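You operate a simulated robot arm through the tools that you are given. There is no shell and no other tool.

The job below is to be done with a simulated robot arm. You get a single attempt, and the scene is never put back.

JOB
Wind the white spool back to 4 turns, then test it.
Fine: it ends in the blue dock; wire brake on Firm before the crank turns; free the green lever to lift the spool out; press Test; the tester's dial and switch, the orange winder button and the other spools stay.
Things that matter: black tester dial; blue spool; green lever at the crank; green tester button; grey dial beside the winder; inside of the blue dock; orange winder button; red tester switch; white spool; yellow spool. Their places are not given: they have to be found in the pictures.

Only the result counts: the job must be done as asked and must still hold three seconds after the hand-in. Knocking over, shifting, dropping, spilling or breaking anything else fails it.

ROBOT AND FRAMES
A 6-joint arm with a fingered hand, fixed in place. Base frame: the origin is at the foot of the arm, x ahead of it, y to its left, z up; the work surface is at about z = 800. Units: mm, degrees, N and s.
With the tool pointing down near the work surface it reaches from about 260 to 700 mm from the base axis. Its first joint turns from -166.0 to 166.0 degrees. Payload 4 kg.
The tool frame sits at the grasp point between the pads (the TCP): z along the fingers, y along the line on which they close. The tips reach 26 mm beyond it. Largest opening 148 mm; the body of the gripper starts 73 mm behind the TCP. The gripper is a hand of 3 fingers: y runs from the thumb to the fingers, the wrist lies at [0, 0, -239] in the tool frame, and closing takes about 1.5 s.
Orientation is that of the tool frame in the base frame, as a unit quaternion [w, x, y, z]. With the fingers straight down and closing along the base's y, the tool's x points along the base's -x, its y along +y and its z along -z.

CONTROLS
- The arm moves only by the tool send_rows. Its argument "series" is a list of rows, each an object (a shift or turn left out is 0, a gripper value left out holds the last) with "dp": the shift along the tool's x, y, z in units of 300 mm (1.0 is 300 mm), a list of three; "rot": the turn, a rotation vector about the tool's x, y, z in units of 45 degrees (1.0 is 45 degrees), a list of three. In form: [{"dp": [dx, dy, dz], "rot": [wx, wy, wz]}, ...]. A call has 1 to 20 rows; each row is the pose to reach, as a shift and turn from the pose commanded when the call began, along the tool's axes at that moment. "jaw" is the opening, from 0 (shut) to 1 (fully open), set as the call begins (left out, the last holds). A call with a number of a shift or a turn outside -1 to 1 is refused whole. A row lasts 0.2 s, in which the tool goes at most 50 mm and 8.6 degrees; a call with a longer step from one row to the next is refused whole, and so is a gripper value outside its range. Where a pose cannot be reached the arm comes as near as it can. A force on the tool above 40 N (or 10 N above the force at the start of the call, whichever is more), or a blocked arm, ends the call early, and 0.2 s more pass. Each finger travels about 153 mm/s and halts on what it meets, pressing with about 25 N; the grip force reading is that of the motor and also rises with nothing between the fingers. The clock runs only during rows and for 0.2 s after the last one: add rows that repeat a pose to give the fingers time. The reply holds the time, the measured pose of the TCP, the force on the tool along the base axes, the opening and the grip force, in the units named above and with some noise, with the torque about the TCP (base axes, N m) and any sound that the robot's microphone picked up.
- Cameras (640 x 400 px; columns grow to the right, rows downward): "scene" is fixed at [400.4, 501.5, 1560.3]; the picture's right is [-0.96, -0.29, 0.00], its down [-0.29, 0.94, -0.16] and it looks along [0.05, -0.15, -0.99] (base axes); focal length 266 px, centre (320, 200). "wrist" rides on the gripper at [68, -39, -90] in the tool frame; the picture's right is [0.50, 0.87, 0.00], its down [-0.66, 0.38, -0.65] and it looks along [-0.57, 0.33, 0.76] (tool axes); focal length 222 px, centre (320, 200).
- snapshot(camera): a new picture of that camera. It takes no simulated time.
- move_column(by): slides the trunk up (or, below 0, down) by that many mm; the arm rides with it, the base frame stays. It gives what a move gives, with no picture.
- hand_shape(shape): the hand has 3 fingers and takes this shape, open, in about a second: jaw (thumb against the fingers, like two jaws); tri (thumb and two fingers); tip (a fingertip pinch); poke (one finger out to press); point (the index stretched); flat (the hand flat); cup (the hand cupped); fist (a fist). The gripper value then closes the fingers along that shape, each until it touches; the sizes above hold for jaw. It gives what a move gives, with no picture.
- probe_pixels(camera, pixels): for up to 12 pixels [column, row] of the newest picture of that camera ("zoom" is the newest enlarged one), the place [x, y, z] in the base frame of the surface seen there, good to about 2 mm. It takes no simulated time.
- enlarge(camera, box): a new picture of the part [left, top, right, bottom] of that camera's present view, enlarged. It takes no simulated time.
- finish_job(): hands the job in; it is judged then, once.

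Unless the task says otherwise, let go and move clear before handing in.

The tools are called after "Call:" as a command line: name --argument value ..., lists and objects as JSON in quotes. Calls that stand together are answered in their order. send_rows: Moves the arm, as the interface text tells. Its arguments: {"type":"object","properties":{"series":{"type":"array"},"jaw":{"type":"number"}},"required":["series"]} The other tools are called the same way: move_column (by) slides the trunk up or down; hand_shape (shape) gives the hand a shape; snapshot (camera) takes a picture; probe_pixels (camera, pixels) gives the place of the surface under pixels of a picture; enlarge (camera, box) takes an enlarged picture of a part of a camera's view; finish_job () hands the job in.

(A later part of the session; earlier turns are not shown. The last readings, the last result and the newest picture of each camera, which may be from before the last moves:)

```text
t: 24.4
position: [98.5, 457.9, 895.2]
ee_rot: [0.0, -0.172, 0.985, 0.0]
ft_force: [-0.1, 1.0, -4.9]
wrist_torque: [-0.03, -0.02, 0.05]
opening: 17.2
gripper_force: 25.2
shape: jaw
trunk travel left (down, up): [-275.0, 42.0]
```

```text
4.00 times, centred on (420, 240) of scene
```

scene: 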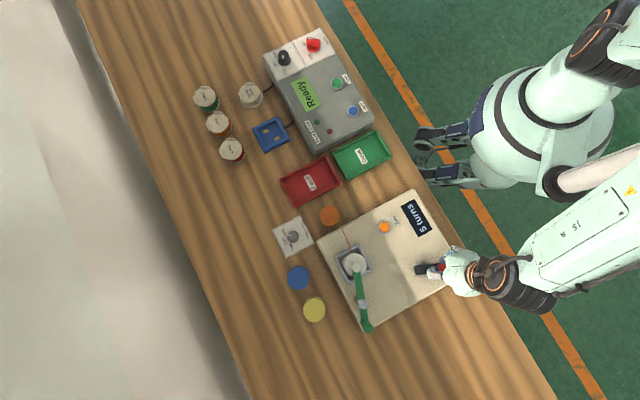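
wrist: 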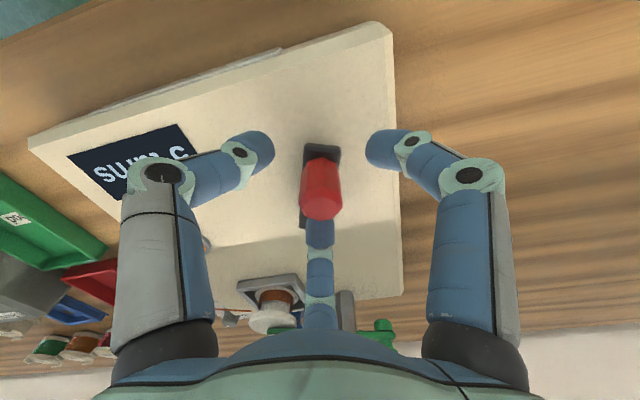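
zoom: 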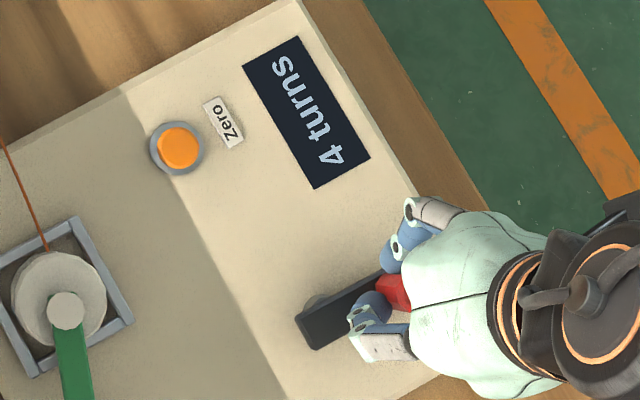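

Still 4 at ≈224°. Another 5° back.

Call:
send_rows --series '[{"dp": [0.00436, 0.01131, 0], "rot": [0, 0, 0.1111]}, {"dp": [0.00436, 0.01131, 0], "rot": [0, 0, 0.1111]}]'

Call:
enlarge --camera "scene" --box '[370, 190, 470, 290]'

```text
t: 25.0
position: [96.0, 461.8, 893.8]
ee_rot: [0.0, -0.13, 0.992, -0.001]
ft_force: [-1.1, -0.3, -4.8]
wrist_torque: [-0.02, -0.02, 0.02]
opening: 17.1
gripper_force: 24.8
shape: jaw
trunk travel left (down, up): [-275.0, 42.0]
```

```text
4.00 times, centred on (420, 240) of scene
```

zoom: 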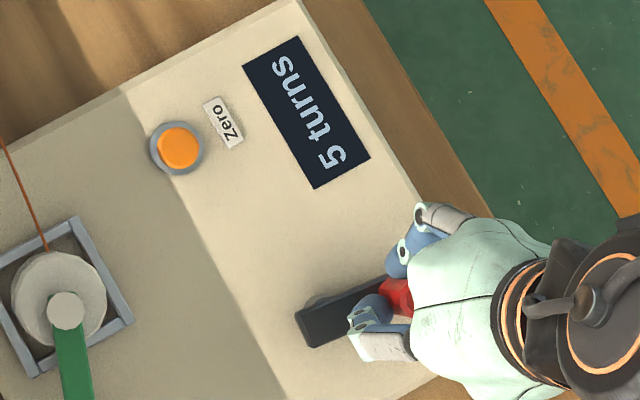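

The 4/5 edge is at ≈221° (between 219 and 224). I'll go back to ≈165°, where showing 6 means the display rounds and showing 5 means it truncates.

Call:
send_rows --series '[{"dp": [0.00632, 0.0176, 0], "rot": [0, 0, 0.1714]}, {"dp": [0.01021, 0.03589, 0], "rot": [0, 0, 0.3428]}, {"dp": [0.01162, 0.05454, 0], "rot": [0, 0, 0.5143]}, {"dp": [0.01051, 0.0732, 0], "rot": [0, 0, 0.6857]}, {"dp": [0.0069, 0.09157, 0], "rot": [0, 0, 0.857]}]'

Call:
enlarge --camera "scene" --box '[370, 190, 470, 290]'

```text
t: 26.2
position: [86.2, 487.6, 894.9]
ee_rot: [0.001, 0.205, 0.979, -0.001]
ft_force: [-4.9, -2.2, -7.2]
wrist_torque: [-0.02, 0.1, -0.03]
opening: 17.0
gripper_force: 24.3
shape: jaw
trunk travel left (down, up): [-275.0, 42.0]
```

```text
4.00 times, centred on (420, 240) of scene
```

zoom: 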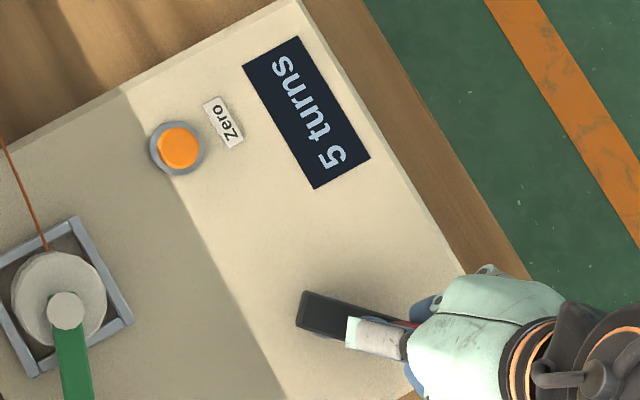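

Still 5 at ≈180° as expected. I'll step back 10° more.

Call:
send_rows --series '[{"dp": [0.00436, 0.01131, 0], "rot": [0, 0, 0.1111]}, {"dp": [0.00773, 0.02296, 0], "rot": [0, 0, 0.2222]}, {"dp": [0.00773, 0.02296, 0], "rot": [0, 0, 0.2222]}]'

Call:
enlarge --camera "scene" --box '[370, 190, 470, 290]'

```text
t: 27.0
position: [88.0, 495.8, 894.7]
ee_rot: [-0.001, 0.29, 0.957, 0.0]
ft_force: [-6.6, -0.3, -7.6]
wrist_torque: [-0.04, 0.13, -0.08]
opening: 16.6
gripper_force: 25.4
shape: jaw
trunk travel left (down, up): [-275.0, 42.0]
```

```text
4.00 times, centred on (420, 240) of scene
```

zoom: 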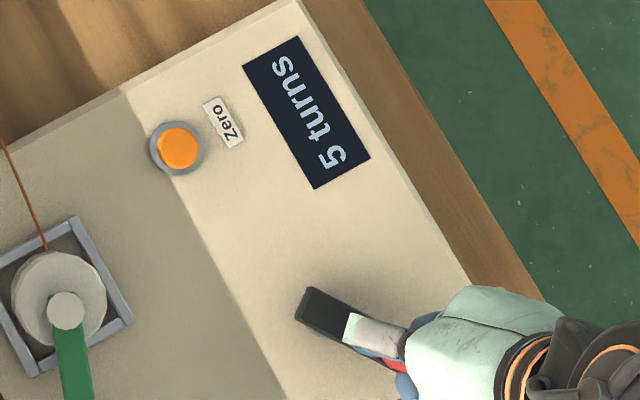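

Still 5 at ≈170°. Another 5° back.

Call:
send_rows --series '[{"dp": [0.00436, 0.01131, 0], "rot": [0, 0, 0.1111]}, {"dp": [0.00436, 0.01131, 0], "rot": [0, 0, 0.1111]}]'

Call:
enlarge --camera "scene" --box '[370, 190, 470, 290]'

```text
t: 27.6
position: [87.0, 498.8, 895.5]
ee_rot: [0.001, 0.33, 0.944, 0.0]
ft_force: [-7.3, 0.9, -6.2]
wrist_torque: [-0.03, 0.14, -0.09]
opening: 16.9
gripper_force: 25.3
shape: jaw
trunk travel left (down, up): [-275.0, 42.0]
```

```text
4.00 times, centred on (420, 240) of scene
```

zoom: 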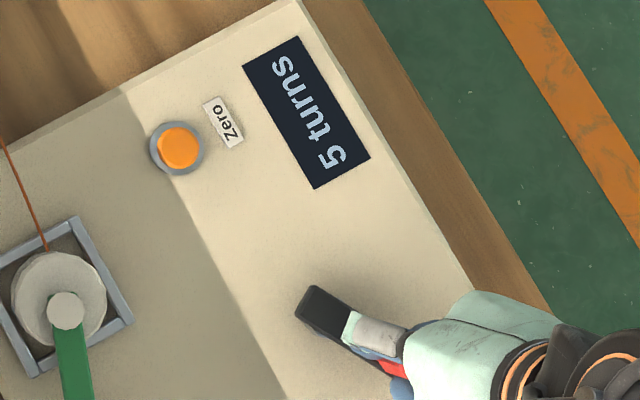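

Still 5 at ≈164.5°, which leans toward truncation with ≈61° per count. Another 5° back.

Call:
send_rows --series '[{"dp": [0.00436, 0.01131, 0], "rot": [0, 0, 0.1111]}, {"dp": [0.00436, 0.01131, 0], "rot": [0, 0, 0.1111]}]'

Call:
enlarge --camera "scene" --box '[370, 190, 470, 290]'

```text
t: 28.2
position: [88.4, 501.7, 893.6]
ee_rot: [0.0, 0.371, 0.928, -0.001]
ft_force: [-7.1, 0.9, -4.9]
wrist_torque: [-0.03, 0.17, -0.13]
opening: 17.1
gripper_force: 24.4
shape: jaw
trunk travel left (down, up): [-275.0, 42.0]
```

```text
4.00 times, centred on (420, 240) of scene
```

zoom: 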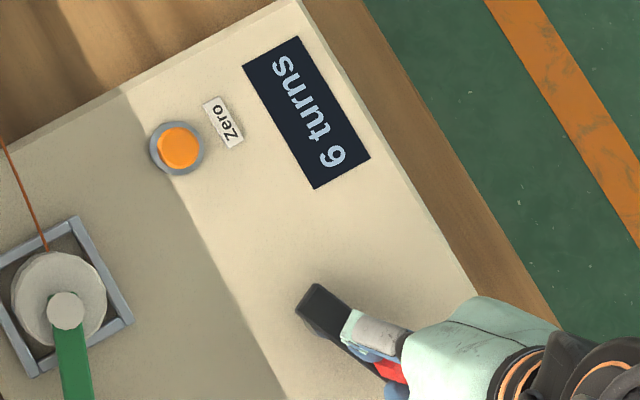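

The 5/6 edge is at ≈162°, so one count is ≈60° of crank and the start was just above a 7 edge; the 4 window spans ≈221–281°. I'll aim for ≈264° (≈4.2 turns), going forward 40° at a time.

Call:
send_rows --series '[{"dp": [-0.00898, -0.01719, 0], "rot": [0, 0, -0.1778]}, {"dp": [-0.02027, -0.03296, 0], "rot": [0, 0, -0.3556]}, {"dp": [-0.03365, -0.047, 0], "rot": [0, 0, -0.5333]}, {"dp": [-0.04884, -0.05905, 0], "rot": [0, 0, -0.7111]}, {"dp": [-0.06557, -0.06886, 0], "rot": [0, 0, -0.8889]}, {"dp": [-0.06557, -0.06886, 0], "rot": [0, 0, -0.8889]}]'

Call:
send_rows --series '[{"dp": [-0.00898, -0.01719, 0], "rot": [0, 0, -0.1778]}, {"dp": [-0.02027, -0.03296, 0], "rot": [0, 0, -0.3556]}, {"dp": [-0.03365, -0.047, 0], "rot": [0, 0, -0.5333]}, {"dp": [-0.04884, -0.05905, 0], "rot": [0, 0, -0.7111]}, {"dp": [-0.06557, -0.06886, 0], "rot": [0, 0, -0.8889]}, {"dp": [-0.06557, -0.06886, 0], "rot": [0, 0, -0.8889]}]'

Call:
enlarge --camera "scene" --box '[370, 190, 470, 290]'

```text
t: 29.6
position: [87.2, 473.4, 894.2]
ee_rot: [-0.001, 0.031, 1.0, 0.001]
ft_force: [-3.3, -2.0, -3.6]
wrist_torque: [-0.03, 0.08, 0.01]
opening: 16.8
gripper_force: 25.3
shape: jaw
trunk travel left (down, up): [-275.0, 42.0]
```

```text
t: 31.0
position: [108.3, 451.5, 894.5]
ee_rot: [0.0, -0.313, 0.95, -0.001]
ft_force: [-0.8, 3.4, -3.0]
wrist_torque: [0.07, -0.05, 0.02]
opening: 16.6
gripper_force: 24.8
shape: jaw
trunk travel left (down, up): [-275.0, 42.0]
```

```text
4.00 times, centred on (420, 240) of scene
```

zoom: 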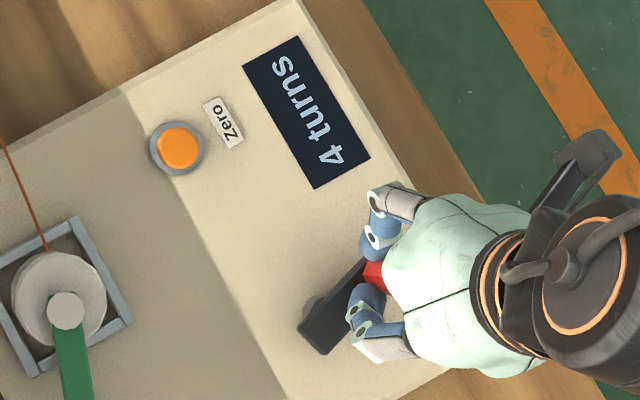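

4 turns shown at ≈240°. Now 24° more.

Call:
send_rows --series '[{"dp": [-0.00898, -0.01719, 0], "rot": [0, 0, -0.1778]}, {"dp": [-0.02027, -0.03296, 0], "rot": [0, 0, -0.3556]}, {"dp": [-0.03365, -0.047, 0], "rot": [0, 0, -0.5333]}, {"dp": [-0.03365, -0.047, 0], "rot": [0, 0, -0.5333]}]'

Call:
enlarge --camera "scene" --box '[370, 190, 470, 290]'

Call:
snapshot --camera "wrist"

```text
t: 32.0
position: [125.8, 446.6, 895.4]
ee_rot: [0.0, -0.504, 0.864, -0.001]
ft_force: [-0.5, 5.6, -4.4]
wrist_torque: [0.11, -0.03, 0.02]
opening: 16.6
gripper_force: 24.7
shape: jaw
trunk travel left (down, up): [-275.0, 42.0]
```

```text
4.00 times, centred on (420, 240) of scene
```

zoom: 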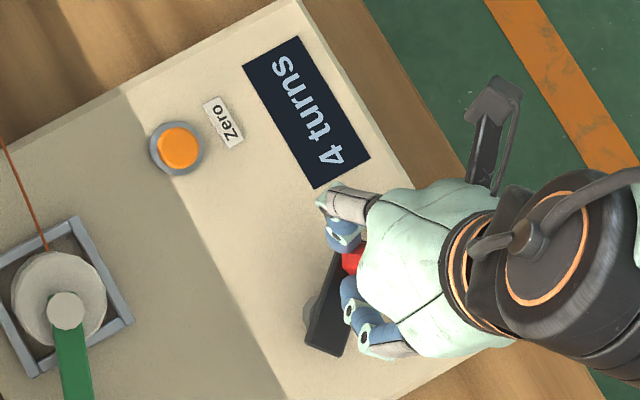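

```text
taken
```

wrist: 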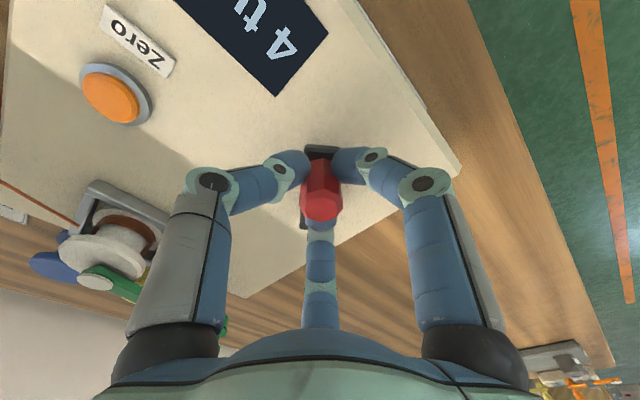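

The crank is at ≈265–267° and the display shows 4. I'll open, rise clear and recheck the display.

Call:
send_rows --series '[{}, {}, {}, {"dp": [0, 0, -0.05]}, {"dp": [0, 0, -0.15]}, {"dp": [0, 0, -0.3]}, {"dp": [0, 0, -0.42]}, {"dp": [0, 0, -0.42]}]' --jaw 0.42

Call:
snapshot --camera "wrist"

Call:
enlarge --camera "scene" --box '[310, 190, 470, 340]'

```text
t: 33.8
position: [123.9, 443.0, 1012.2]
ee_rot: [-0.007, -0.503, 0.864, -0.007]
ft_force: [0.1, 0.4, -0.2]
wrist_torque: [0.01, -0.02, 0.0]
opening: 61.6
gripper_force: 0.0
shape: jaw
trunk travel left (down, up): [-275.0, 42.0]
```

```text
taken
```

wrist: 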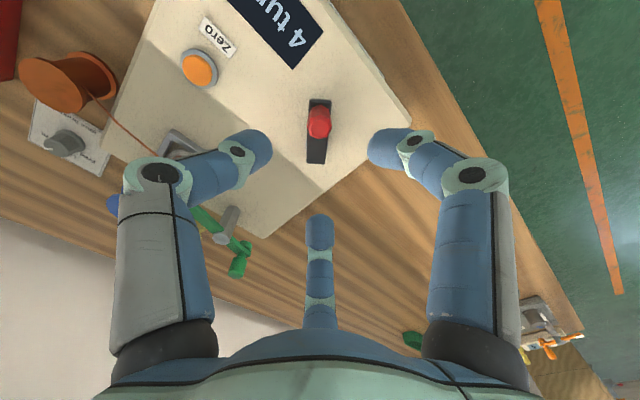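

```text
2.67 times, centred on (390, 265) of scene
```

zoom: 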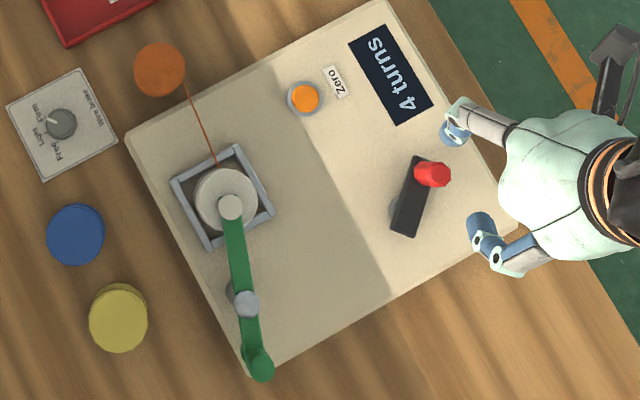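

The display stays at "4 turns" after release. Now I'll study the green lever in this wrist view.

Call:
enlarge --camera "wrist" --box '[140, 120, 300, 290]'

Call:
probe_pixels --camera "wrist" --pixels '[[240, 262], [238, 272], [245, 245], [232, 212], [225, 230], [205, 218], [218, 240]]'

```text
2.35 times, centred on (220, 205) of wrist
```

zoom: 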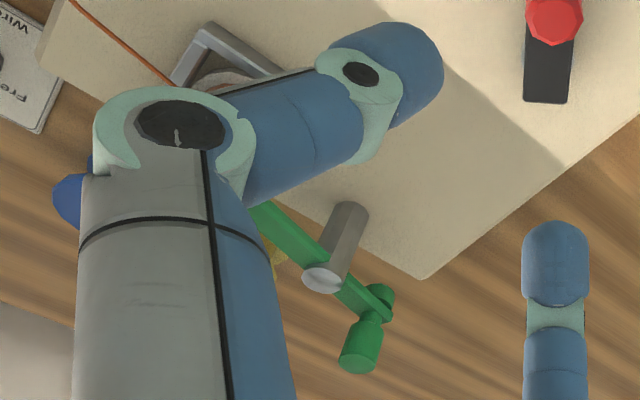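

```text
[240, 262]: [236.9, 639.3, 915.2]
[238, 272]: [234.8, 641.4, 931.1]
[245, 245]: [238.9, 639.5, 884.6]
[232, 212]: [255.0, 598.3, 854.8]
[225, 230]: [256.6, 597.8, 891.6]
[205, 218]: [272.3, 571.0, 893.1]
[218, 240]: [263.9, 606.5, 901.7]
```

The lever swings on a vertical post with an upright green handle (z≈895–931). I'll fix the handle's centre and the post's centre precisely.

Call:
enlarge --camera "scene" --box '[345, 290, 393, 340]'

Call:
snapshot --camera "scene"

```text
8.00 times, centred on (369, 315) of scene
```

zoom: 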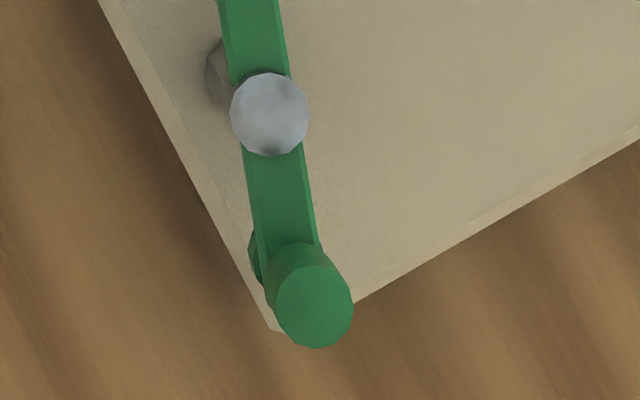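

```text
taken
```

scene: 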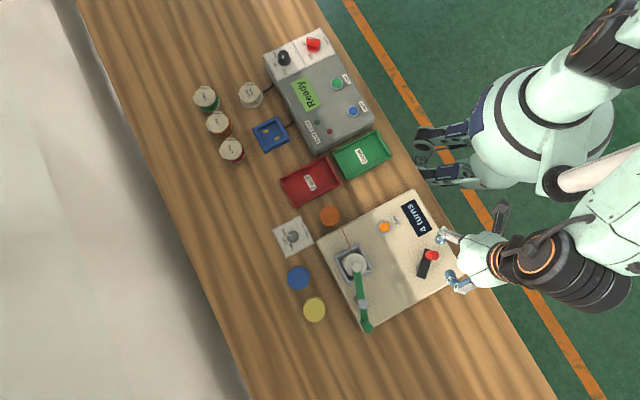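

Call:
probe_pixels --camera "zoom" --pixels '[[314, 305], [285, 305], [345, 305], [314, 340], [314, 272], [270, 112], [240, 112], [300, 112], [270, 145], [280, 210], [255, 260]]'

```text
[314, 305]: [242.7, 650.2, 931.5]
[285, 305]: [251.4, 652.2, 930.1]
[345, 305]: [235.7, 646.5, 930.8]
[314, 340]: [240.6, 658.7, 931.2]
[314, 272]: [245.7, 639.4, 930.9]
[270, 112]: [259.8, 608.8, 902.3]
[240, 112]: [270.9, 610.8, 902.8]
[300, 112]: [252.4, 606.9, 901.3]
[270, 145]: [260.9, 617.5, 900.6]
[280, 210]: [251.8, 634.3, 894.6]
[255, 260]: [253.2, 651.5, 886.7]
```

The handle centre is about (243,649), the post (261.5,609), radius 44 mm. I'll move above the handle, turning the hand back by 45° on the way.

Call:
send_rows --series '[{"dp": [-0.05, 0, 0.01], "rot": [0, 0, 0.15]}, {"dp": [-0.17, -0.001, 0.01], "rot": [0, 0, 0.3]}, {"dp": [-0.3, -0.002, 0.01], "rot": [0, 0, 0.45]}, {"dp": [-0.43, -0.003, 0.01], "rot": [0, 0, 0.6]}, {"dp": [-0.56, -0.005, 0.01], "rot": [0, 0, 0.75]}, {"dp": [-0.68, -0.006, 0.01], "rot": [0, 0, 0.9]}, {"dp": [-0.793, -0.007, 0.01], "rot": [0, 0, 1.0]}, {"dp": [-0.793, -0.007, 0.01], "rot": [0, 0, 1.0]}]' --jaw 0.42

Call:
snapshot --camera "wrist"

```text
t: 35.6
position: [242.8, 650.7, 1017.8]
ee_rot: [0.0, -0.134, 0.991, -0.001]
ft_force: [0.4, 0.3, -0.5]
wrist_torque: [0.02, 0.01, -0.01]
opening: 61.8
gripper_force: 0.1
shape: jaw
trunk travel left (down, up): [-275.0, 42.0]
```

```text
taken
```

wrist: 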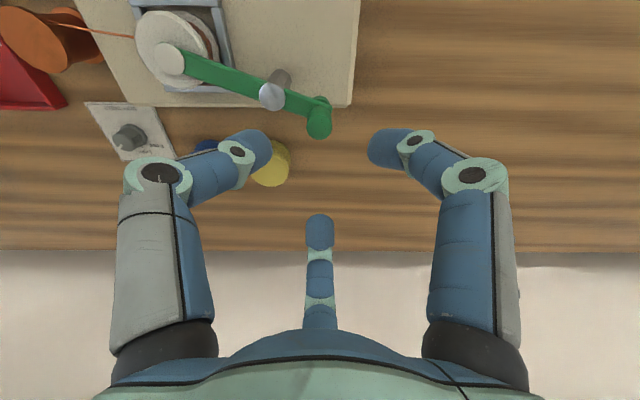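

Now the lever handle is at (320,125) ahead of the hand. I'll turn 45° more so that the post lies between two fingers, then descend to TCP z≈926.

Call:
send_rows --series '[{"dp": [0, -0.005, 0], "rot": [0, 0, 0.17]}, {"dp": [0, -0.005, 0], "rot": [0, 0, 0.34]}, {"dp": [0, -0.005, 0], "rot": [0, 0, 0.51]}, {"dp": [0, -0.005, 0.0], "rot": [0, 0, 0.68]}, {"dp": [0, -0.005, 0.06], "rot": [0, 0, 0.84]}, {"dp": [0, -0.005, 0.14], "rot": [0, 0, 1.0]}, {"dp": [0, -0.005, 0.22], "rot": [0, 0, 1.0]}, {"dp": [0, -0.005, 0.27], "rot": [0, 0, 1.0]}, {"dp": [0, -0.005, 0.305], "rot": [0, 0, 1.0]}, {"dp": [0, -0.005, 0.305], "rot": [0, 0, 1.0]}]' --jaw 0.42

Call:
snapshot --camera "wrist"

```text
t: 37.8
position: [243.6, 649.2, 926.9]
ee_rot: [0.0, 0.256, 0.967, 0.0]
ft_force: [0.3, 0.5, -0.4]
wrist_torque: [-0.05, 0.0, 0.0]
opening: 61.8
gripper_force: 0.1
shape: jaw
trunk travel left (down, up): [-275.0, 42.0]
```

```text
taken
```

wrist: 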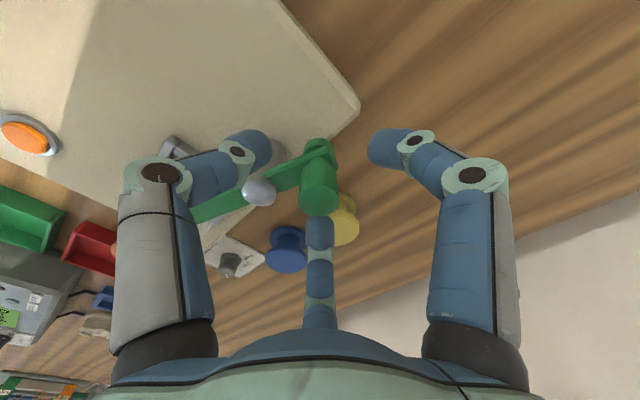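

The handle at (320,185) is centred; I'll close on it.

Call:
send_rows --series '[{}, {}, {}, {}, {}]' --jaw 0.0

Call:
snapshot --camera "wrist"

```text
t: 39.0
position: [243.2, 650.5, 926.0]
ee_rot: [0.0, 0.255, 0.967, 0.0]
ft_force: [0.9, -0.8, -5.9]
wrist_torque: [-0.02, -0.01, -0.02]
opening: 16.2
gripper_force: 24.8
shape: jaw
trunk travel left (down, up): [-275.0, 42.0]
```

```text
taken
```

wrist: 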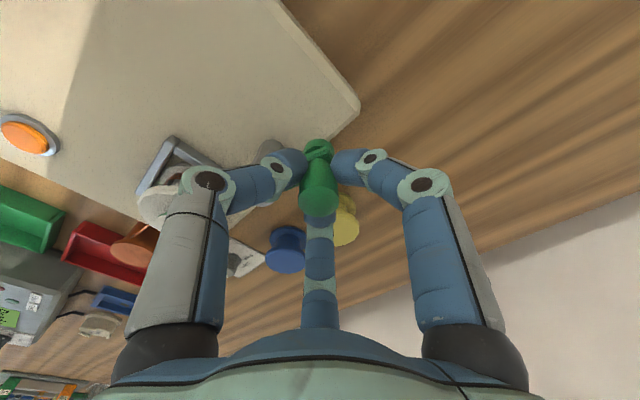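

The handle is gripped. I'll try a gentle 8° counter-clockwise swing and feel the resistance.

Call:
send_rows --series '[{"dp": [0.0054, -0.0085, 0], "rot": [0, 0, -0.089]}, {"dp": [0.01079, -0.0174, 0], "rot": [0, 0, -0.178]}, {"dp": [0.01079, -0.0174, 0], "rot": [0, 0, -0.178]}]'

Call:
enlarge --camera "scene" --box '[310, 230, 410, 350]'

```text
t: 39.8
position: [239.7, 649.3, 926.5]
ee_rot: [0.0, 0.187, 0.982, 0.0]
ft_force: [13.2, 5.9, -6.8]
wrist_torque: [0.09, -0.31, 0.03]
opening: 15.8
gripper_force: 24.7
shape: jaw
trunk travel left (down, up): [-275.0, 42.0]
```

```text
3.33 times, centred on (360, 290) of scene
```

zoom: 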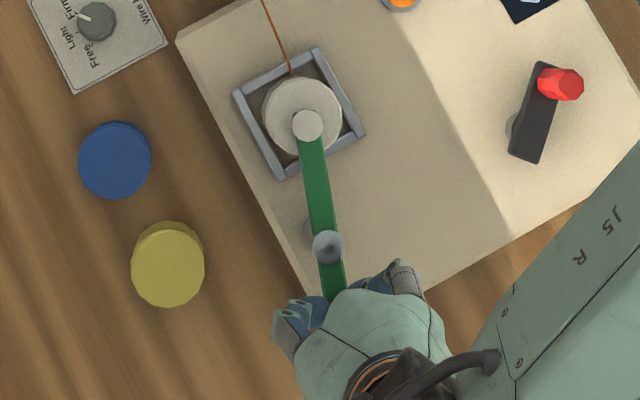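

Counter-clockwise is blocked (13 N against, lever unmoved). I'll reverse and try 8° clockwise from the original position.

Call:
send_rows --series '[{"dp": [-0.0131, 0.01573, 0], "rot": [0, 0, 0.178]}, {"dp": [-0.02825, 0.02947, 0], "rot": [0, 0, 0.356]}, {"dp": [-0.02825, 0.02947, 0], "rot": [0, 0, 0.356]}]'

Call:
enlarge --camera "scene" --box '[310, 230, 410, 350]'

```text
t: 40.6
position: [248.8, 651.8, 925.0]
ee_rot: [-0.001, 0.322, 0.947, -0.001]
ft_force: [0.5, -4.2, -5.4]
wrist_torque: [-0.11, -0.04, 0.03]
opening: 16.4
gripper_force: 24.9
shape: jaw
trunk travel left (down, up): [-275.0, 42.0]
```

```text
3.33 times, centred on (360, 290) of scene
```

zoom: 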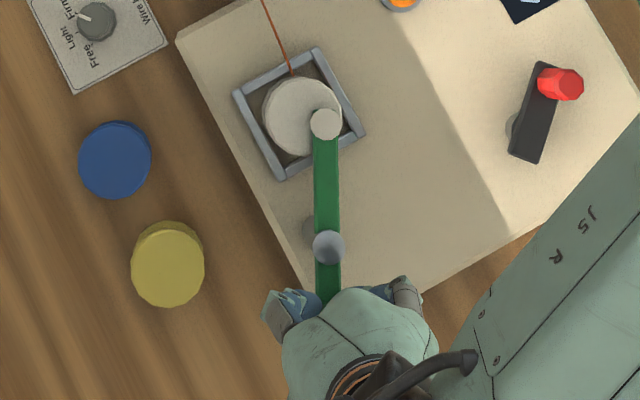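

Clockwise works: the lever tip moved right in zoom to (325,125). I'll continue 40° clockwise.

Call:
send_rows --series '[{"dp": [-0.0131, 0.01573, 0], "rot": [0, 0, 0.178]}, {"dp": [-0.02825, 0.02947, 0], "rot": [0, 0, 0.356]}, {"dp": [-0.0452, 0.04096, 0], "rot": [0, 0, 0.533]}, {"dp": [-0.06357, 0.05, 0], "rot": [0, 0, 0.711]}, {"dp": [-0.083, 0.05639, 0], "rot": [0, 0, 0.889]}, {"dp": [-0.083, 0.05639, 0], "rot": [0, 0, 0.889]}]'

Call:
enlarge --camera "scene" --box '[310, 230, 410, 350]'

```text
t: 42.0
position: [278.6, 650.5, 926.2]
ee_rot: [0.0, 0.627, 0.779, 0.0]
ft_force: [-3.2, -7.5, -8.2]
wrist_torque: [-0.13, 0.08, 0.04]
opening: 16.5
gripper_force: 25.2
shape: jaw
trunk travel left (down, up): [-275.0, 42.0]
```

```text
3.33 times, centred on (360, 290) of scene
```

zoom: 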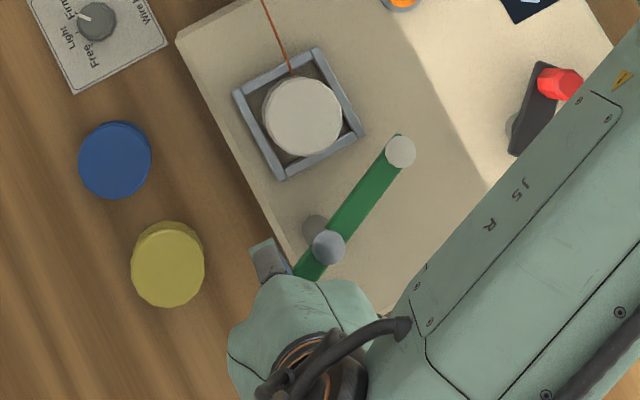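

The lever is now clear of the spool (tip at zoom (400,152)). I'll swing 24° more for finger room.

Call:
send_rows --series '[{"dp": [-0.0131, 0.01573, 0], "rot": [0, 0, 0.178]}, {"dp": [-0.02825, 0.02947, 0], "rot": [0, 0, 0.356]}, {"dp": [-0.0452, 0.04096, 0], "rot": [0, 0, 0.533]}, {"dp": [-0.0452, 0.04096, 0], "rot": [0, 0, 0.533]}]'

Call:
enlarge --camera "scene" --box '[310, 230, 410, 350]'

```text
t: 43.0
position: [294.1, 639.9, 926.5]
ee_rot: [0.0, 0.776, 0.631, -0.001]
ft_force: [-2.9, -4.8, -11.3]
wrist_torque: [-0.1, 0.07, 0.06]
opening: 16.0
gripper_force: 24.9
shape: jaw
trunk travel left (down, up): [-275.0, 42.0]
```

```text
3.33 times, centred on (360, 290) of scene
```

zoom: 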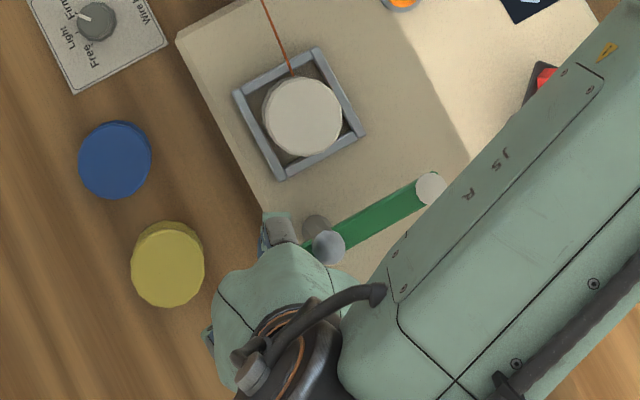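

The lever is well clear. I'll open and rise.

Call:
send_rows --series '[{}, {}, {}, {"dp": [0, 0, -0.05]}, {"dp": [0, 0, -0.15]}, {"dp": [0, 0, -0.3]}, {"dp": [0, 0, -0.3]}]' --jaw 0.35

Call:
snapshot --camera "wrist"

Call:
snapshot --camera "scene"

```text
t: 44.6
position: [292.3, 638.6, 1016.7]
ee_rot: [0.0, 0.775, 0.632, 0.0]
ft_force: [-0.2, 0.3, -0.1]
wrist_torque: [0.0, -0.02, -0.02]
opening: 51.6
gripper_force: 0.1
shape: jaw
trunk travel left (down, up): [-275.0, 42.0]
```

```text
taken
```

wrist: 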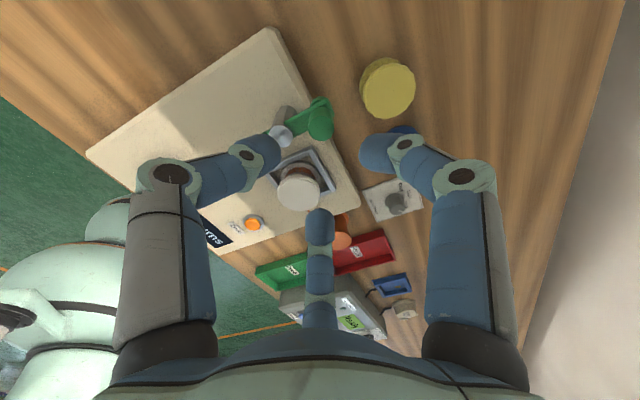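

```text
taken
```

scene: 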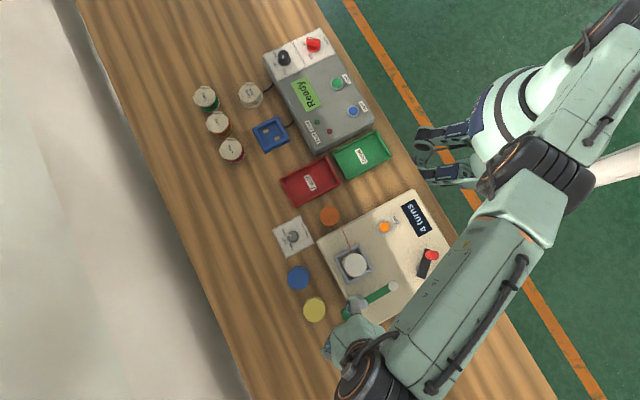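

The spool is free of the lever. I'll enlarge and probe the spool and its nest precisely.

Call:
enlarge --camera "scene" --box '[329, 235, 377, 285]'

Call:
probe_pixels --camera "zoom" --pixels '[[320, 200], [355, 200], [260, 230], [345, 150], [420, 265], [318, 300], [330, 330], [240, 200], [400, 180], [215, 210], [440, 240], [300, 95]]'

```text
8.00 times, centred on (353, 260) of scene
```

zoom: 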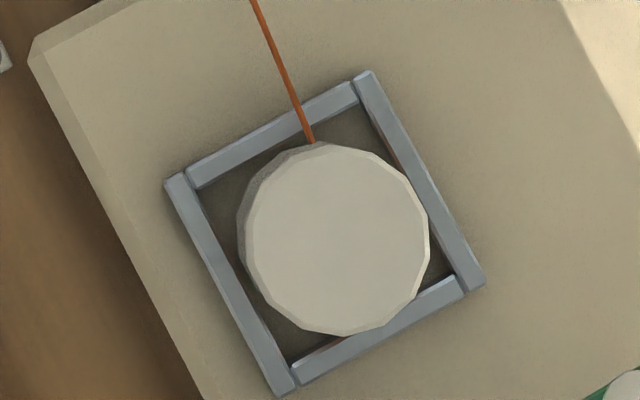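

```text
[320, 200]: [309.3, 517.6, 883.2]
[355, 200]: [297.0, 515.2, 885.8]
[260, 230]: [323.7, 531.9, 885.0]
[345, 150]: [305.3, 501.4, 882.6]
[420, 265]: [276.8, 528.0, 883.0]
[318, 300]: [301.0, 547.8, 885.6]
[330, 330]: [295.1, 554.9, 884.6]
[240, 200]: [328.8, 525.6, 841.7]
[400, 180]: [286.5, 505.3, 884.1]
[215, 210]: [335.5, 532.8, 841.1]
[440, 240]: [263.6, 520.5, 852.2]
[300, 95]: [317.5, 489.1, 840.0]
```

The spool's top centre is near (300.8,528), dia ≈60, top z 884, with the wire leaving toward 308°. I'll move above it with the hand turned so the wire falls between two fingers.

Call:
send_rows --series '[{"dp": [-0.05, 0.015, 0], "rot": [0, 0, -0.17]}, {"dp": [-0.11, 0.03, 0], "rot": [0, 0, -0.34]}, {"dp": [-0.18, 0.05, 0], "rot": [0, 0, -0.51]}, {"dp": [-0.25, 0.07, 0], "rot": [0, 0, -0.68]}, {"dp": [-0.31, 0.088, 0], "rot": [0, 0, -0.84]}, {"dp": [-0.356, 0.101, 0], "rot": [0, 0, -1.0]}, {"dp": [-0.356, 0.101, 0], "rot": [0, 0, -1.0]}]' --jaw 0.7

Call:
send_rows --series '[{"rot": [0, 0, -0.17]}, {"rot": [0, 0, -0.34]}, {"rot": [0, 0, -0.51]}, {"rot": [0, 0, -0.68]}, {"rot": [0, 0, -0.813]}, {"rot": [0, 0, -0.813]}]'

Call:
snapshot --camera "wrist"

```text
t: 46.2
position: [316.8, 554.2, 1134.8]
ee_rot: [-0.001, 0.48, 0.875, -0.056]
ft_force: [-0.4, 0.5, 0.2]
wrist_torque: [-0.02, -0.01, 0.03]
opening: 103.2
gripper_force: 0.1
shape: jaw
out of reach, approached as far as the arm can: row 1, 2, 3, 4, 5, 6, 7
trunk travel left (down, up): [-275.0, 42.0]
```

```text
t: 47.6
position: [315.6, 555.6, 1134.0]
ee_rot: [-0.021, 0.181, 0.982, -0.053]
ft_force: [0.5, 0.7, -0.1]
wrist_torque: [0.01, -0.01, 0.05]
opening: 103.5
gripper_force: 0.0
shape: jaw
trunk travel left (down, up): [-275.0, 42.0]
```

```text
taken
```

wrist: 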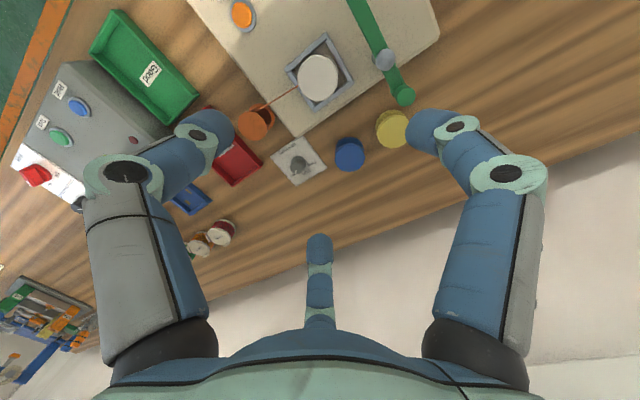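

The arm detoured upward (1134 mm, about 6° tilted) because the rotation passed an unreachable stretch, but nothing was touched. I'll correct the tilt and come above the spool at z≈1000.

Call:
send_rows --series '[{"dp": [0.0007, -0.0106, 0.0912], "rot": [-0.0284, -0.0059, -0.004]}, {"dp": [0.0014, -0.0212, 0.1824], "rot": [-0.0568, -0.0117, -0.008]}, {"dp": [0.002, -0.0318, 0.2736], "rot": [-0.0852, -0.0176, -0.012]}, {"dp": [0.0027, -0.0424, 0.3648], "rot": [-0.1136, -0.0234, -0.016]}, {"dp": [0.0034, -0.053, 0.456], "rot": [-0.142, -0.0293, -0.0199]}, {"dp": [0.0034, -0.053, 0.456], "rot": [-0.142, -0.0293, -0.0199]}]' --jaw 0.7

Call:
snapshot --camera "wrist"

Call:
snapshot --camera "scene"

```text
t: 49.0
position: [319.5, 553.8, 1128.8]
ee_rot: [-0.02, 0.174, 0.983, -0.056]
ft_force: [-0.1, -0.5, -0.5]
wrist_torque: [0.0, -0.02, 0.0]
opening: 103.5
gripper_force: 0.0
shape: jaw
out of reach, approached as far as the arm can: row 1, 2, 3, 4, 5, 6
trunk travel left (down, up): [-275.0, 42.0]
```

```text
taken
```

wrist: 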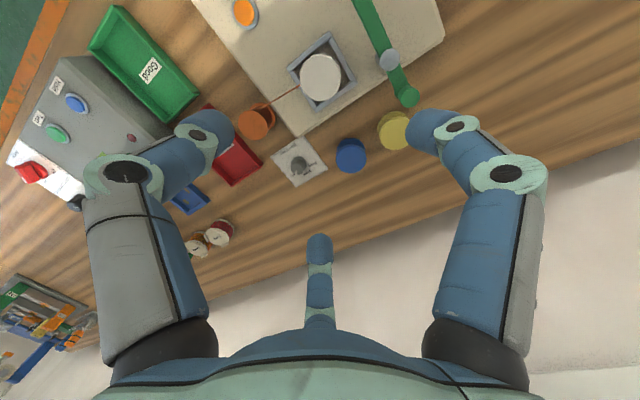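

```text
taken
```

scene: 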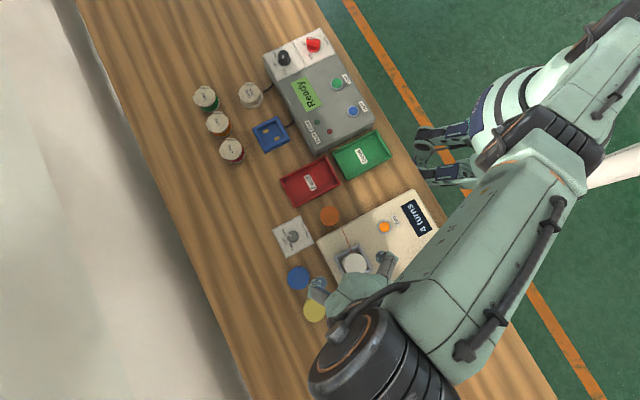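

The arm seems caught in an awkward joint configuration (out of reach though the spot itself is well within range). I'll retreat toward the well-behaved starting pose near (319,383,1187) with the hand straight.

Call:
send_rows --series '[{"dp": [-0.033, -0.092, -0.023], "rot": [-0.024, -0.0085, -0.074]}, {"dp": [-0.067, -0.184, -0.046], "rot": [-0.048, -0.017, -0.148]}, {"dp": [-0.1, -0.275, -0.069], "rot": [-0.0715, -0.0255, -0.2225]}, {"dp": [-0.133, -0.367, -0.091], "rot": [-0.095, -0.034, -0.297]}, {"dp": [-0.167, -0.459, -0.114], "rot": [-0.119, -0.0425, -0.371]}, {"dp": [-0.2, -0.551, -0.137], "rot": [-0.143, -0.051, -0.445]}, {"dp": [-0.2, -0.551, -0.137], "rot": [-0.143, -0.051, -0.445]}]'

Call:
snapshot --camera "scene"

```text
t: 50.6
position: [409.7, 479.7, 1204.9]
ee_rot: [-0.002, 0.0, 1.0, -0.001]
ft_force: [-0.8, 0.0, 0.7]
wrist_torque: [0.0, -0.02, 0.02]
opening: 103.5
gripper_force: 0.0
shape: jaw
out of reach, approached as far as the arm can: row 1, 2, 3, 4, 5, 6, 7
trunk travel left (down, up): [-275.0, 42.0]
```

```text
taken
```

scene: 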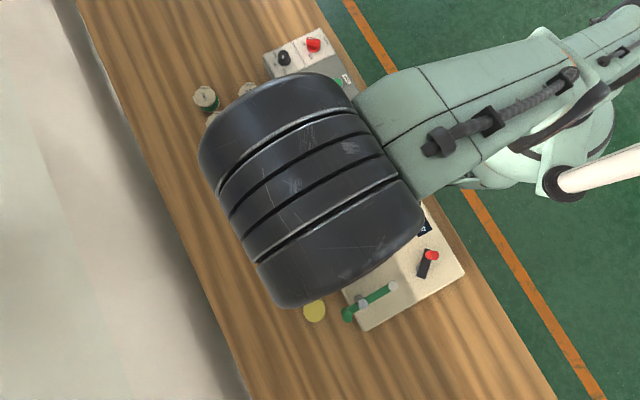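

The hand is straight again at (410,480,1205). I'll try once more toward the starting pose.

Call:
send_rows --series '[{"dp": [0.06, -0.064, 0.012]}, {"dp": [0.121, -0.128, 0.024]}, {"dp": [0.181, -0.193, 0.036]}, {"dp": [0.242, -0.257, 0.048]}, {"dp": [0.302, -0.321, 0.06]}, {"dp": [0.302, -0.321, 0.06]}]'

Call:
snapshot --camera "scene"

```text
t: 52.0
position: [406.6, 481.8, 1205.8]
ee_rot: [0.0, 0.0, 1.0, -0.001]
ft_force: [-0.1, 0.1, 0.6]
wrist_torque: [-0.02, -0.04, 0.0]
opening: 103.5
gripper_force: 0.1
shape: jaw
out of reach, approached as far as the arm can: row 1, 2, 3, 4, 5, 6
trunk travel left (down, up): [-275.0, 42.0]
```

```text
taken
```

scene: 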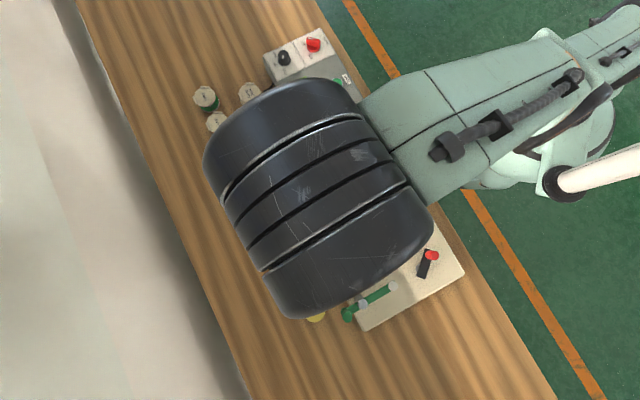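

The readings fit an arm caught at its straight-elbow singularity (wrist on a sphere about 710 mm from the shoulder). I'll move mainly downward along that sphere, which should bend the elbow the right way again.

Call:
send_rows --series '[{"dp": [-0.024, 0.029, 0.1]}, {"dp": [-0.044, 0.052, 0.2]}, {"dp": [-0.062, 0.074, 0.3]}, {"dp": [-0.08, 0.095, 0.4]}, {"dp": [-0.09, 0.107, 0.5]}, {"dp": [-0.09, 0.107, 0.5]}]'

Call:
snapshot --camera "scene"

```text
t: 53.4
position: [439.6, 523.1, 1056.9]
ee_rot: [-0.002, 0.0, 1.0, -0.002]
ft_force: [0.5, 0.1, -0.4]
wrist_torque: [-0.01, 0.01, 0.01]
opening: 103.6
gripper_force: 0.0
shape: jaw
out of reach, approached as far as the arm can: row 2, 3, 4, 5, 6
trunk travel left (down, up): [-275.0, 42.0]
```

```text
taken
```

scene: 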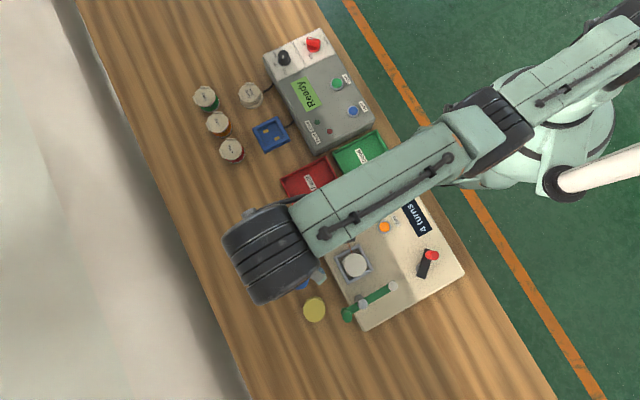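

The arm is still nearly straight (r=683 vs 672 asked). I'll keep pulling down and inward with repeated rows to let it bend gradually.

Call:
send_rows --series '[{"dp": [0.0, 0.0, 0.1]}, {"dp": [0.02, -0.025, 0.15]}, {"dp": [0.04, -0.05, 0.19]}, {"dp": [0.06, -0.075, 0.19]}, {"dp": [0.092, -0.11, 0.19]}, {"dp": [0.092, -0.11, 0.19]}, {"dp": [0.092, -0.11, 0.19]}, {"dp": [0.092, -0.11, 0.19]}, {"dp": [0.092, -0.11, 0.19]}]'

Call:
snapshot --camera "scene"

```text
t: 55.4
position: [447.6, 529.4, 1014.7]
ee_rot: [-0.002, 0.0, 1.0, -0.002]
ft_force: [-0.6, -0.4, -0.3]
wrist_torque: [0.01, 0.02, -0.03]
opening: 103.6
gripper_force: 0.1
shape: jaw
out of reach, approached as far as the arm can: row 1, 2, 3, 4, 5, 6, 7, 8, 9
trunk travel left (down, up): [-275.0, 42.0]
```

```text
taken
```

scene: 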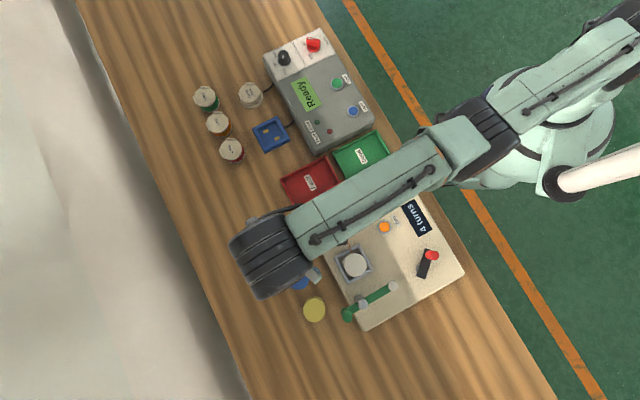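

The positions fit the elbow being slightly past straight on the wrong side (reach 703 of about 709 mm), where every inward pull jams it. I'll first overreach outward to straighten it fully, with the fingers narrowed.

Call:
send_rows --series '[{"dp": [-0.02, 0.024, 0]}, {"dp": [-0.043, 0.051, 0]}, {"dp": [-0.06, 0.071, 0]}, {"dp": [-0.06, 0.071, 0]}, {"dp": [-0.06, 0.071, 0]}]' --jaw 0.2

```text
t: 56.6
position: [450.5, 532.0, 1011.3]
ee_rot: [-0.001, 0.001, 1.0, -0.001]
ft_force: [-0.5, 0.5, 0.4]
wrist_torque: [-0.02, -0.01, 0.0]
opening: 30.2
gripper_force: 0.0
shape: jaw
out of reach, approached as far as the arm can: row 1, 2, 3, 4, 5
trunk travel left (down, up): [-275.0, 42.0]
```

Now at reach ≈706.5, nearly straight. I'll sweep straight down along the reach sphere to bend the elbow the right way.

Call:
send_rows --series '[{"dp": [-0.0116, 0.0137, 0.12]}, {"dp": [-0.0183, 0.0216, 0.237]}, {"dp": [-0.0213, 0.0252, 0.353]}, {"dp": [-0.0213, 0.0252, 0.353]}]'

Call:
send_rows --series '[{"dp": [0.01, -0.012, 0]}, {"dp": [0.03, -0.036, 0]}, {"dp": [0.06, -0.072, 0]}, {"dp": [0.06, -0.072, 0]}]'

```text
t: 57.6
position: [455.3, 538.3, 905.6]
ee_rot: [-0.001, 0.001, 1.0, 0.0]
ft_force: [0.6, -1.5, -0.3]
wrist_torque: [0.0, 0.01, 0.01]
opening: 29.9
gripper_force: 0.0
shape: jaw
trunk travel left (down, up): [-275.0, 42.0]
```

```text
t: 58.6
position: [454.2, 537.2, 905.4]
ee_rot: [-0.002, 0.0, 1.0, -0.001]
ft_force: [-0.1, 0.5, 0.6]
wrist_torque: [0.02, 0.04, 0.01]
opening: 30.0
gripper_force: 0.0
shape: jaw
out of reach, approached as far as the arm can: row 2, 3, 4
trunk travel left (down, up): [-275.0, 42.0]
```

Still jammed (r stuck at 703.5). I'll overreach farther outward here to find the true full extension.

Call:
send_rows --series '[{"dp": [-0.04, 0.047, 0]}, {"dp": [-0.08, 0.094, 0]}, {"dp": [-0.1, 0.118, 0]}, {"dp": [-0.1, 0.118, 0]}, {"dp": [-0.1, 0.118, 0]}, {"dp": [-0.1, 0.118, 0]}]'

Call:
snapshot --camera "scene"

Call:
snapshot --camera "wrist"

```text
t: 60.0
position: [457.1, 539.3, 904.7]
ee_rot: [-0.001, 0.0, 1.0, -0.001]
ft_force: [0.2, -0.9, 0.7]
wrist_torque: [0.01, 0.02, -0.01]
opening: 29.9
gripper_force: 0.0
shape: jaw
out of reach, approached as far as the arm can: row 1, 2, 3, 4, 5, 6
trunk travel left (down, up): [-275.0, 42.0]
```

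```text
taken
```

scene: 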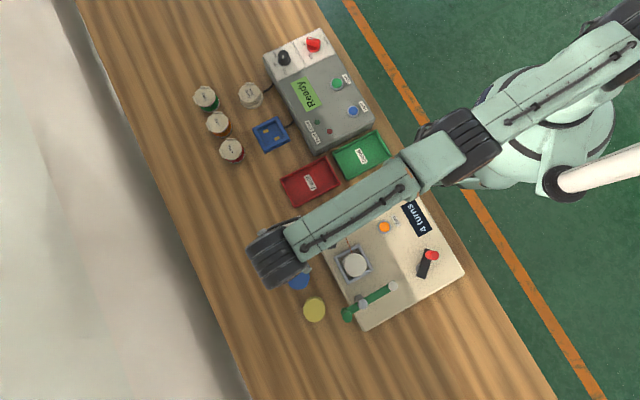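

```text
taken
```

wrist: 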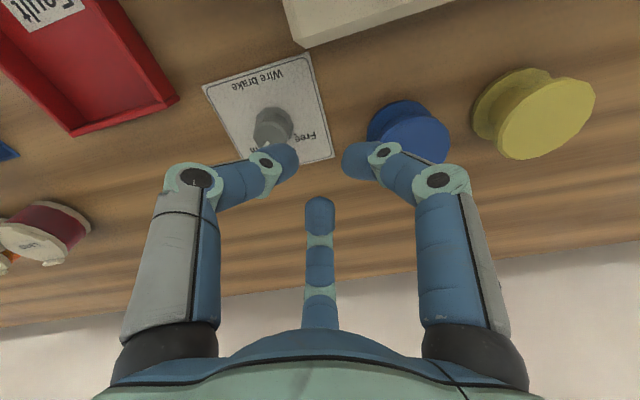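

Full extension is r≈707 here, so the elbow is now almost exactly straight. I'll rise while overreaching, then drop sharply and pull inward to tip the elbow to the proper side.

Call:
send_rows --series '[{"dp": [-0.0323, 0.038, -0.1]}, {"dp": [-0.05, 0.06, -0.2]}, {"dp": [-0.05, 0.06, -0.2]}, {"dp": [-0.05, 0.06, -0.2]}, {"dp": [-0.05, 0.06, -0.2]}]'

Call:
send_rows --series '[{"dp": [-0.004, 0.005, 0.16]}, {"dp": [0.0215, -0.0254, 0.16]}, {"dp": [0.0646, -0.0763, 0.16]}, {"dp": [0.129, -0.153, 0.16]}, {"dp": [0.129, -0.153, 0.16]}]'

```text
t: 61.2
position: [454.1, 538.1, 955.2]
ee_rot: [0.0, 0.001, 1.0, -0.002]
ft_force: [-0.1, 0.3, -0.3]
wrist_torque: [0.0, 0.01, -0.03]
opening: 29.8
gripper_force: 0.1
shape: jaw
out of reach, approached as far as the arm can: row 1, 2, 3, 4, 5
trunk travel left (down, up): [-275.0, 42.0]
```

```text
t: 62.4
position: [453.5, 537.6, 906.0]
ee_rot: [-0.001, 0.0, 1.0, -0.003]
ft_force: [0.5, 0.5, -0.3]
wrist_torque: [0.05, 0.0, 0.04]
opening: 29.9
gripper_force: 0.0
shape: jaw
out of reach, approached as far as the arm can: row 2, 3, 4, 5
trunk travel left (down, up): [-275.0, 42.0]
```

Not flipped yet. I'll repeat with overreach kept during the downward sweep so that the elbow stays near zero and gets pushed to the other side before pulling in.

Call:
send_rows --series '[{"dp": [-0.05, 0.06, -0.12]}, {"dp": [-0.07, 0.083, -0.25]}, {"dp": [-0.07, 0.083, -0.3]}, {"dp": [-0.07, 0.083, -0.3]}, {"dp": [-0.07, 0.083, -0.3]}, {"dp": [-0.07, 0.083, -0.3]}]'

Call:
send_rows --series '[{"dp": [-0.06, 0.071, 0.16]}, {"dp": [-0.08, 0.094, 0.32]}, {"dp": [0.02, -0.024, 0.32]}, {"dp": [0.0646, -0.0763, 0.32]}, {"dp": [0.129, -0.153, 0.32]}, {"dp": [0.129, -0.153, 0.32]}]'

```text
t: 63.8
position: [449.7, 535.8, 990.2]
ee_rot: [-0.001, 0.001, 1.0, -0.002]
ft_force: [-0.3, -0.7, -0.1]
wrist_torque: [-0.01, 0.01, -0.04]
opening: 29.9
gripper_force: 0.0
shape: jaw
out of reach, approached as far as the arm can: row 1, 2, 3, 4, 5, 6
trunk travel left (down, up): [-275.0, 42.0]
```

```text
refused: row 1 steps farther than a row can; nothing moved
```

The step was slightly too long and refused. I'll shorten it.

Call:
send_rows --series '[{"dp": [-0.03, 0.036, 0.15]}, {"dp": [-0.05, 0.06, 0.3]}, {"dp": [0.01, -0.012, 0.3]}, {"dp": [0.0646, -0.0763, 0.3]}, {"dp": [0.129, -0.153, 0.3]}, {"dp": [0.129, -0.153, 0.3]}]'

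```text
t: 65.2
position: [452.7, 538.8, 900.7]
ee_rot: [-0.002, 0.001, 1.0, -0.002]
ft_force: [-0.2, 0.2, 0.1]
wrist_torque: [0.02, -0.01, 0.0]
opening: 30.1
gripper_force: 0.1
shape: jaw
out of reach, approached as far as the arm can: row 1, 2, 3, 4, 5, 6
trunk travel left (down, up): [-275.0, 42.0]
```

Same result. I'll try the opposite: overreach, sweep upward, then pull inward.

Call:
send_rows --series '[{"dp": [-0.05, 0.06, 0]}, {"dp": [-0.07, 0.083, 0]}, {"dp": [-0.07, 0.083, 0]}, {"dp": [-0.07, 0.083, -0.15]}, {"dp": [-0.07, 0.083, -0.3]}, {"dp": [-0.02, 0.02, -0.33]}, {"dp": [0.03, -0.04, -0.33]}, {"dp": [0.09, -0.11, -0.33]}, {"dp": [0.15, -0.18, -0.33]}, {"dp": [0.15, -0.18, -0.33]}]'

Call:
snapshot --camera "scene"

```text
t: 67.4
position: [409.1, 486.0, 997.2]
ee_rot: [-0.001, 0.0, 1.0, -0.001]
ft_force: [0.2, 0.6, 0.7]
wrist_torque: [0.01, 0.01, 0.0]
opening: 30.0
gripper_force: 0.0
shape: jaw
out of reach, approached as far as the arm can: row 1, 2, 3, 4, 5, 6
trunk travel left (down, up): [-275.0, 42.0]
```

```text
taken
```

scene: 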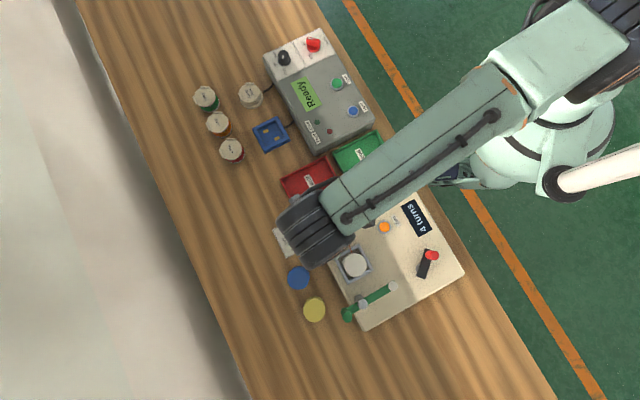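

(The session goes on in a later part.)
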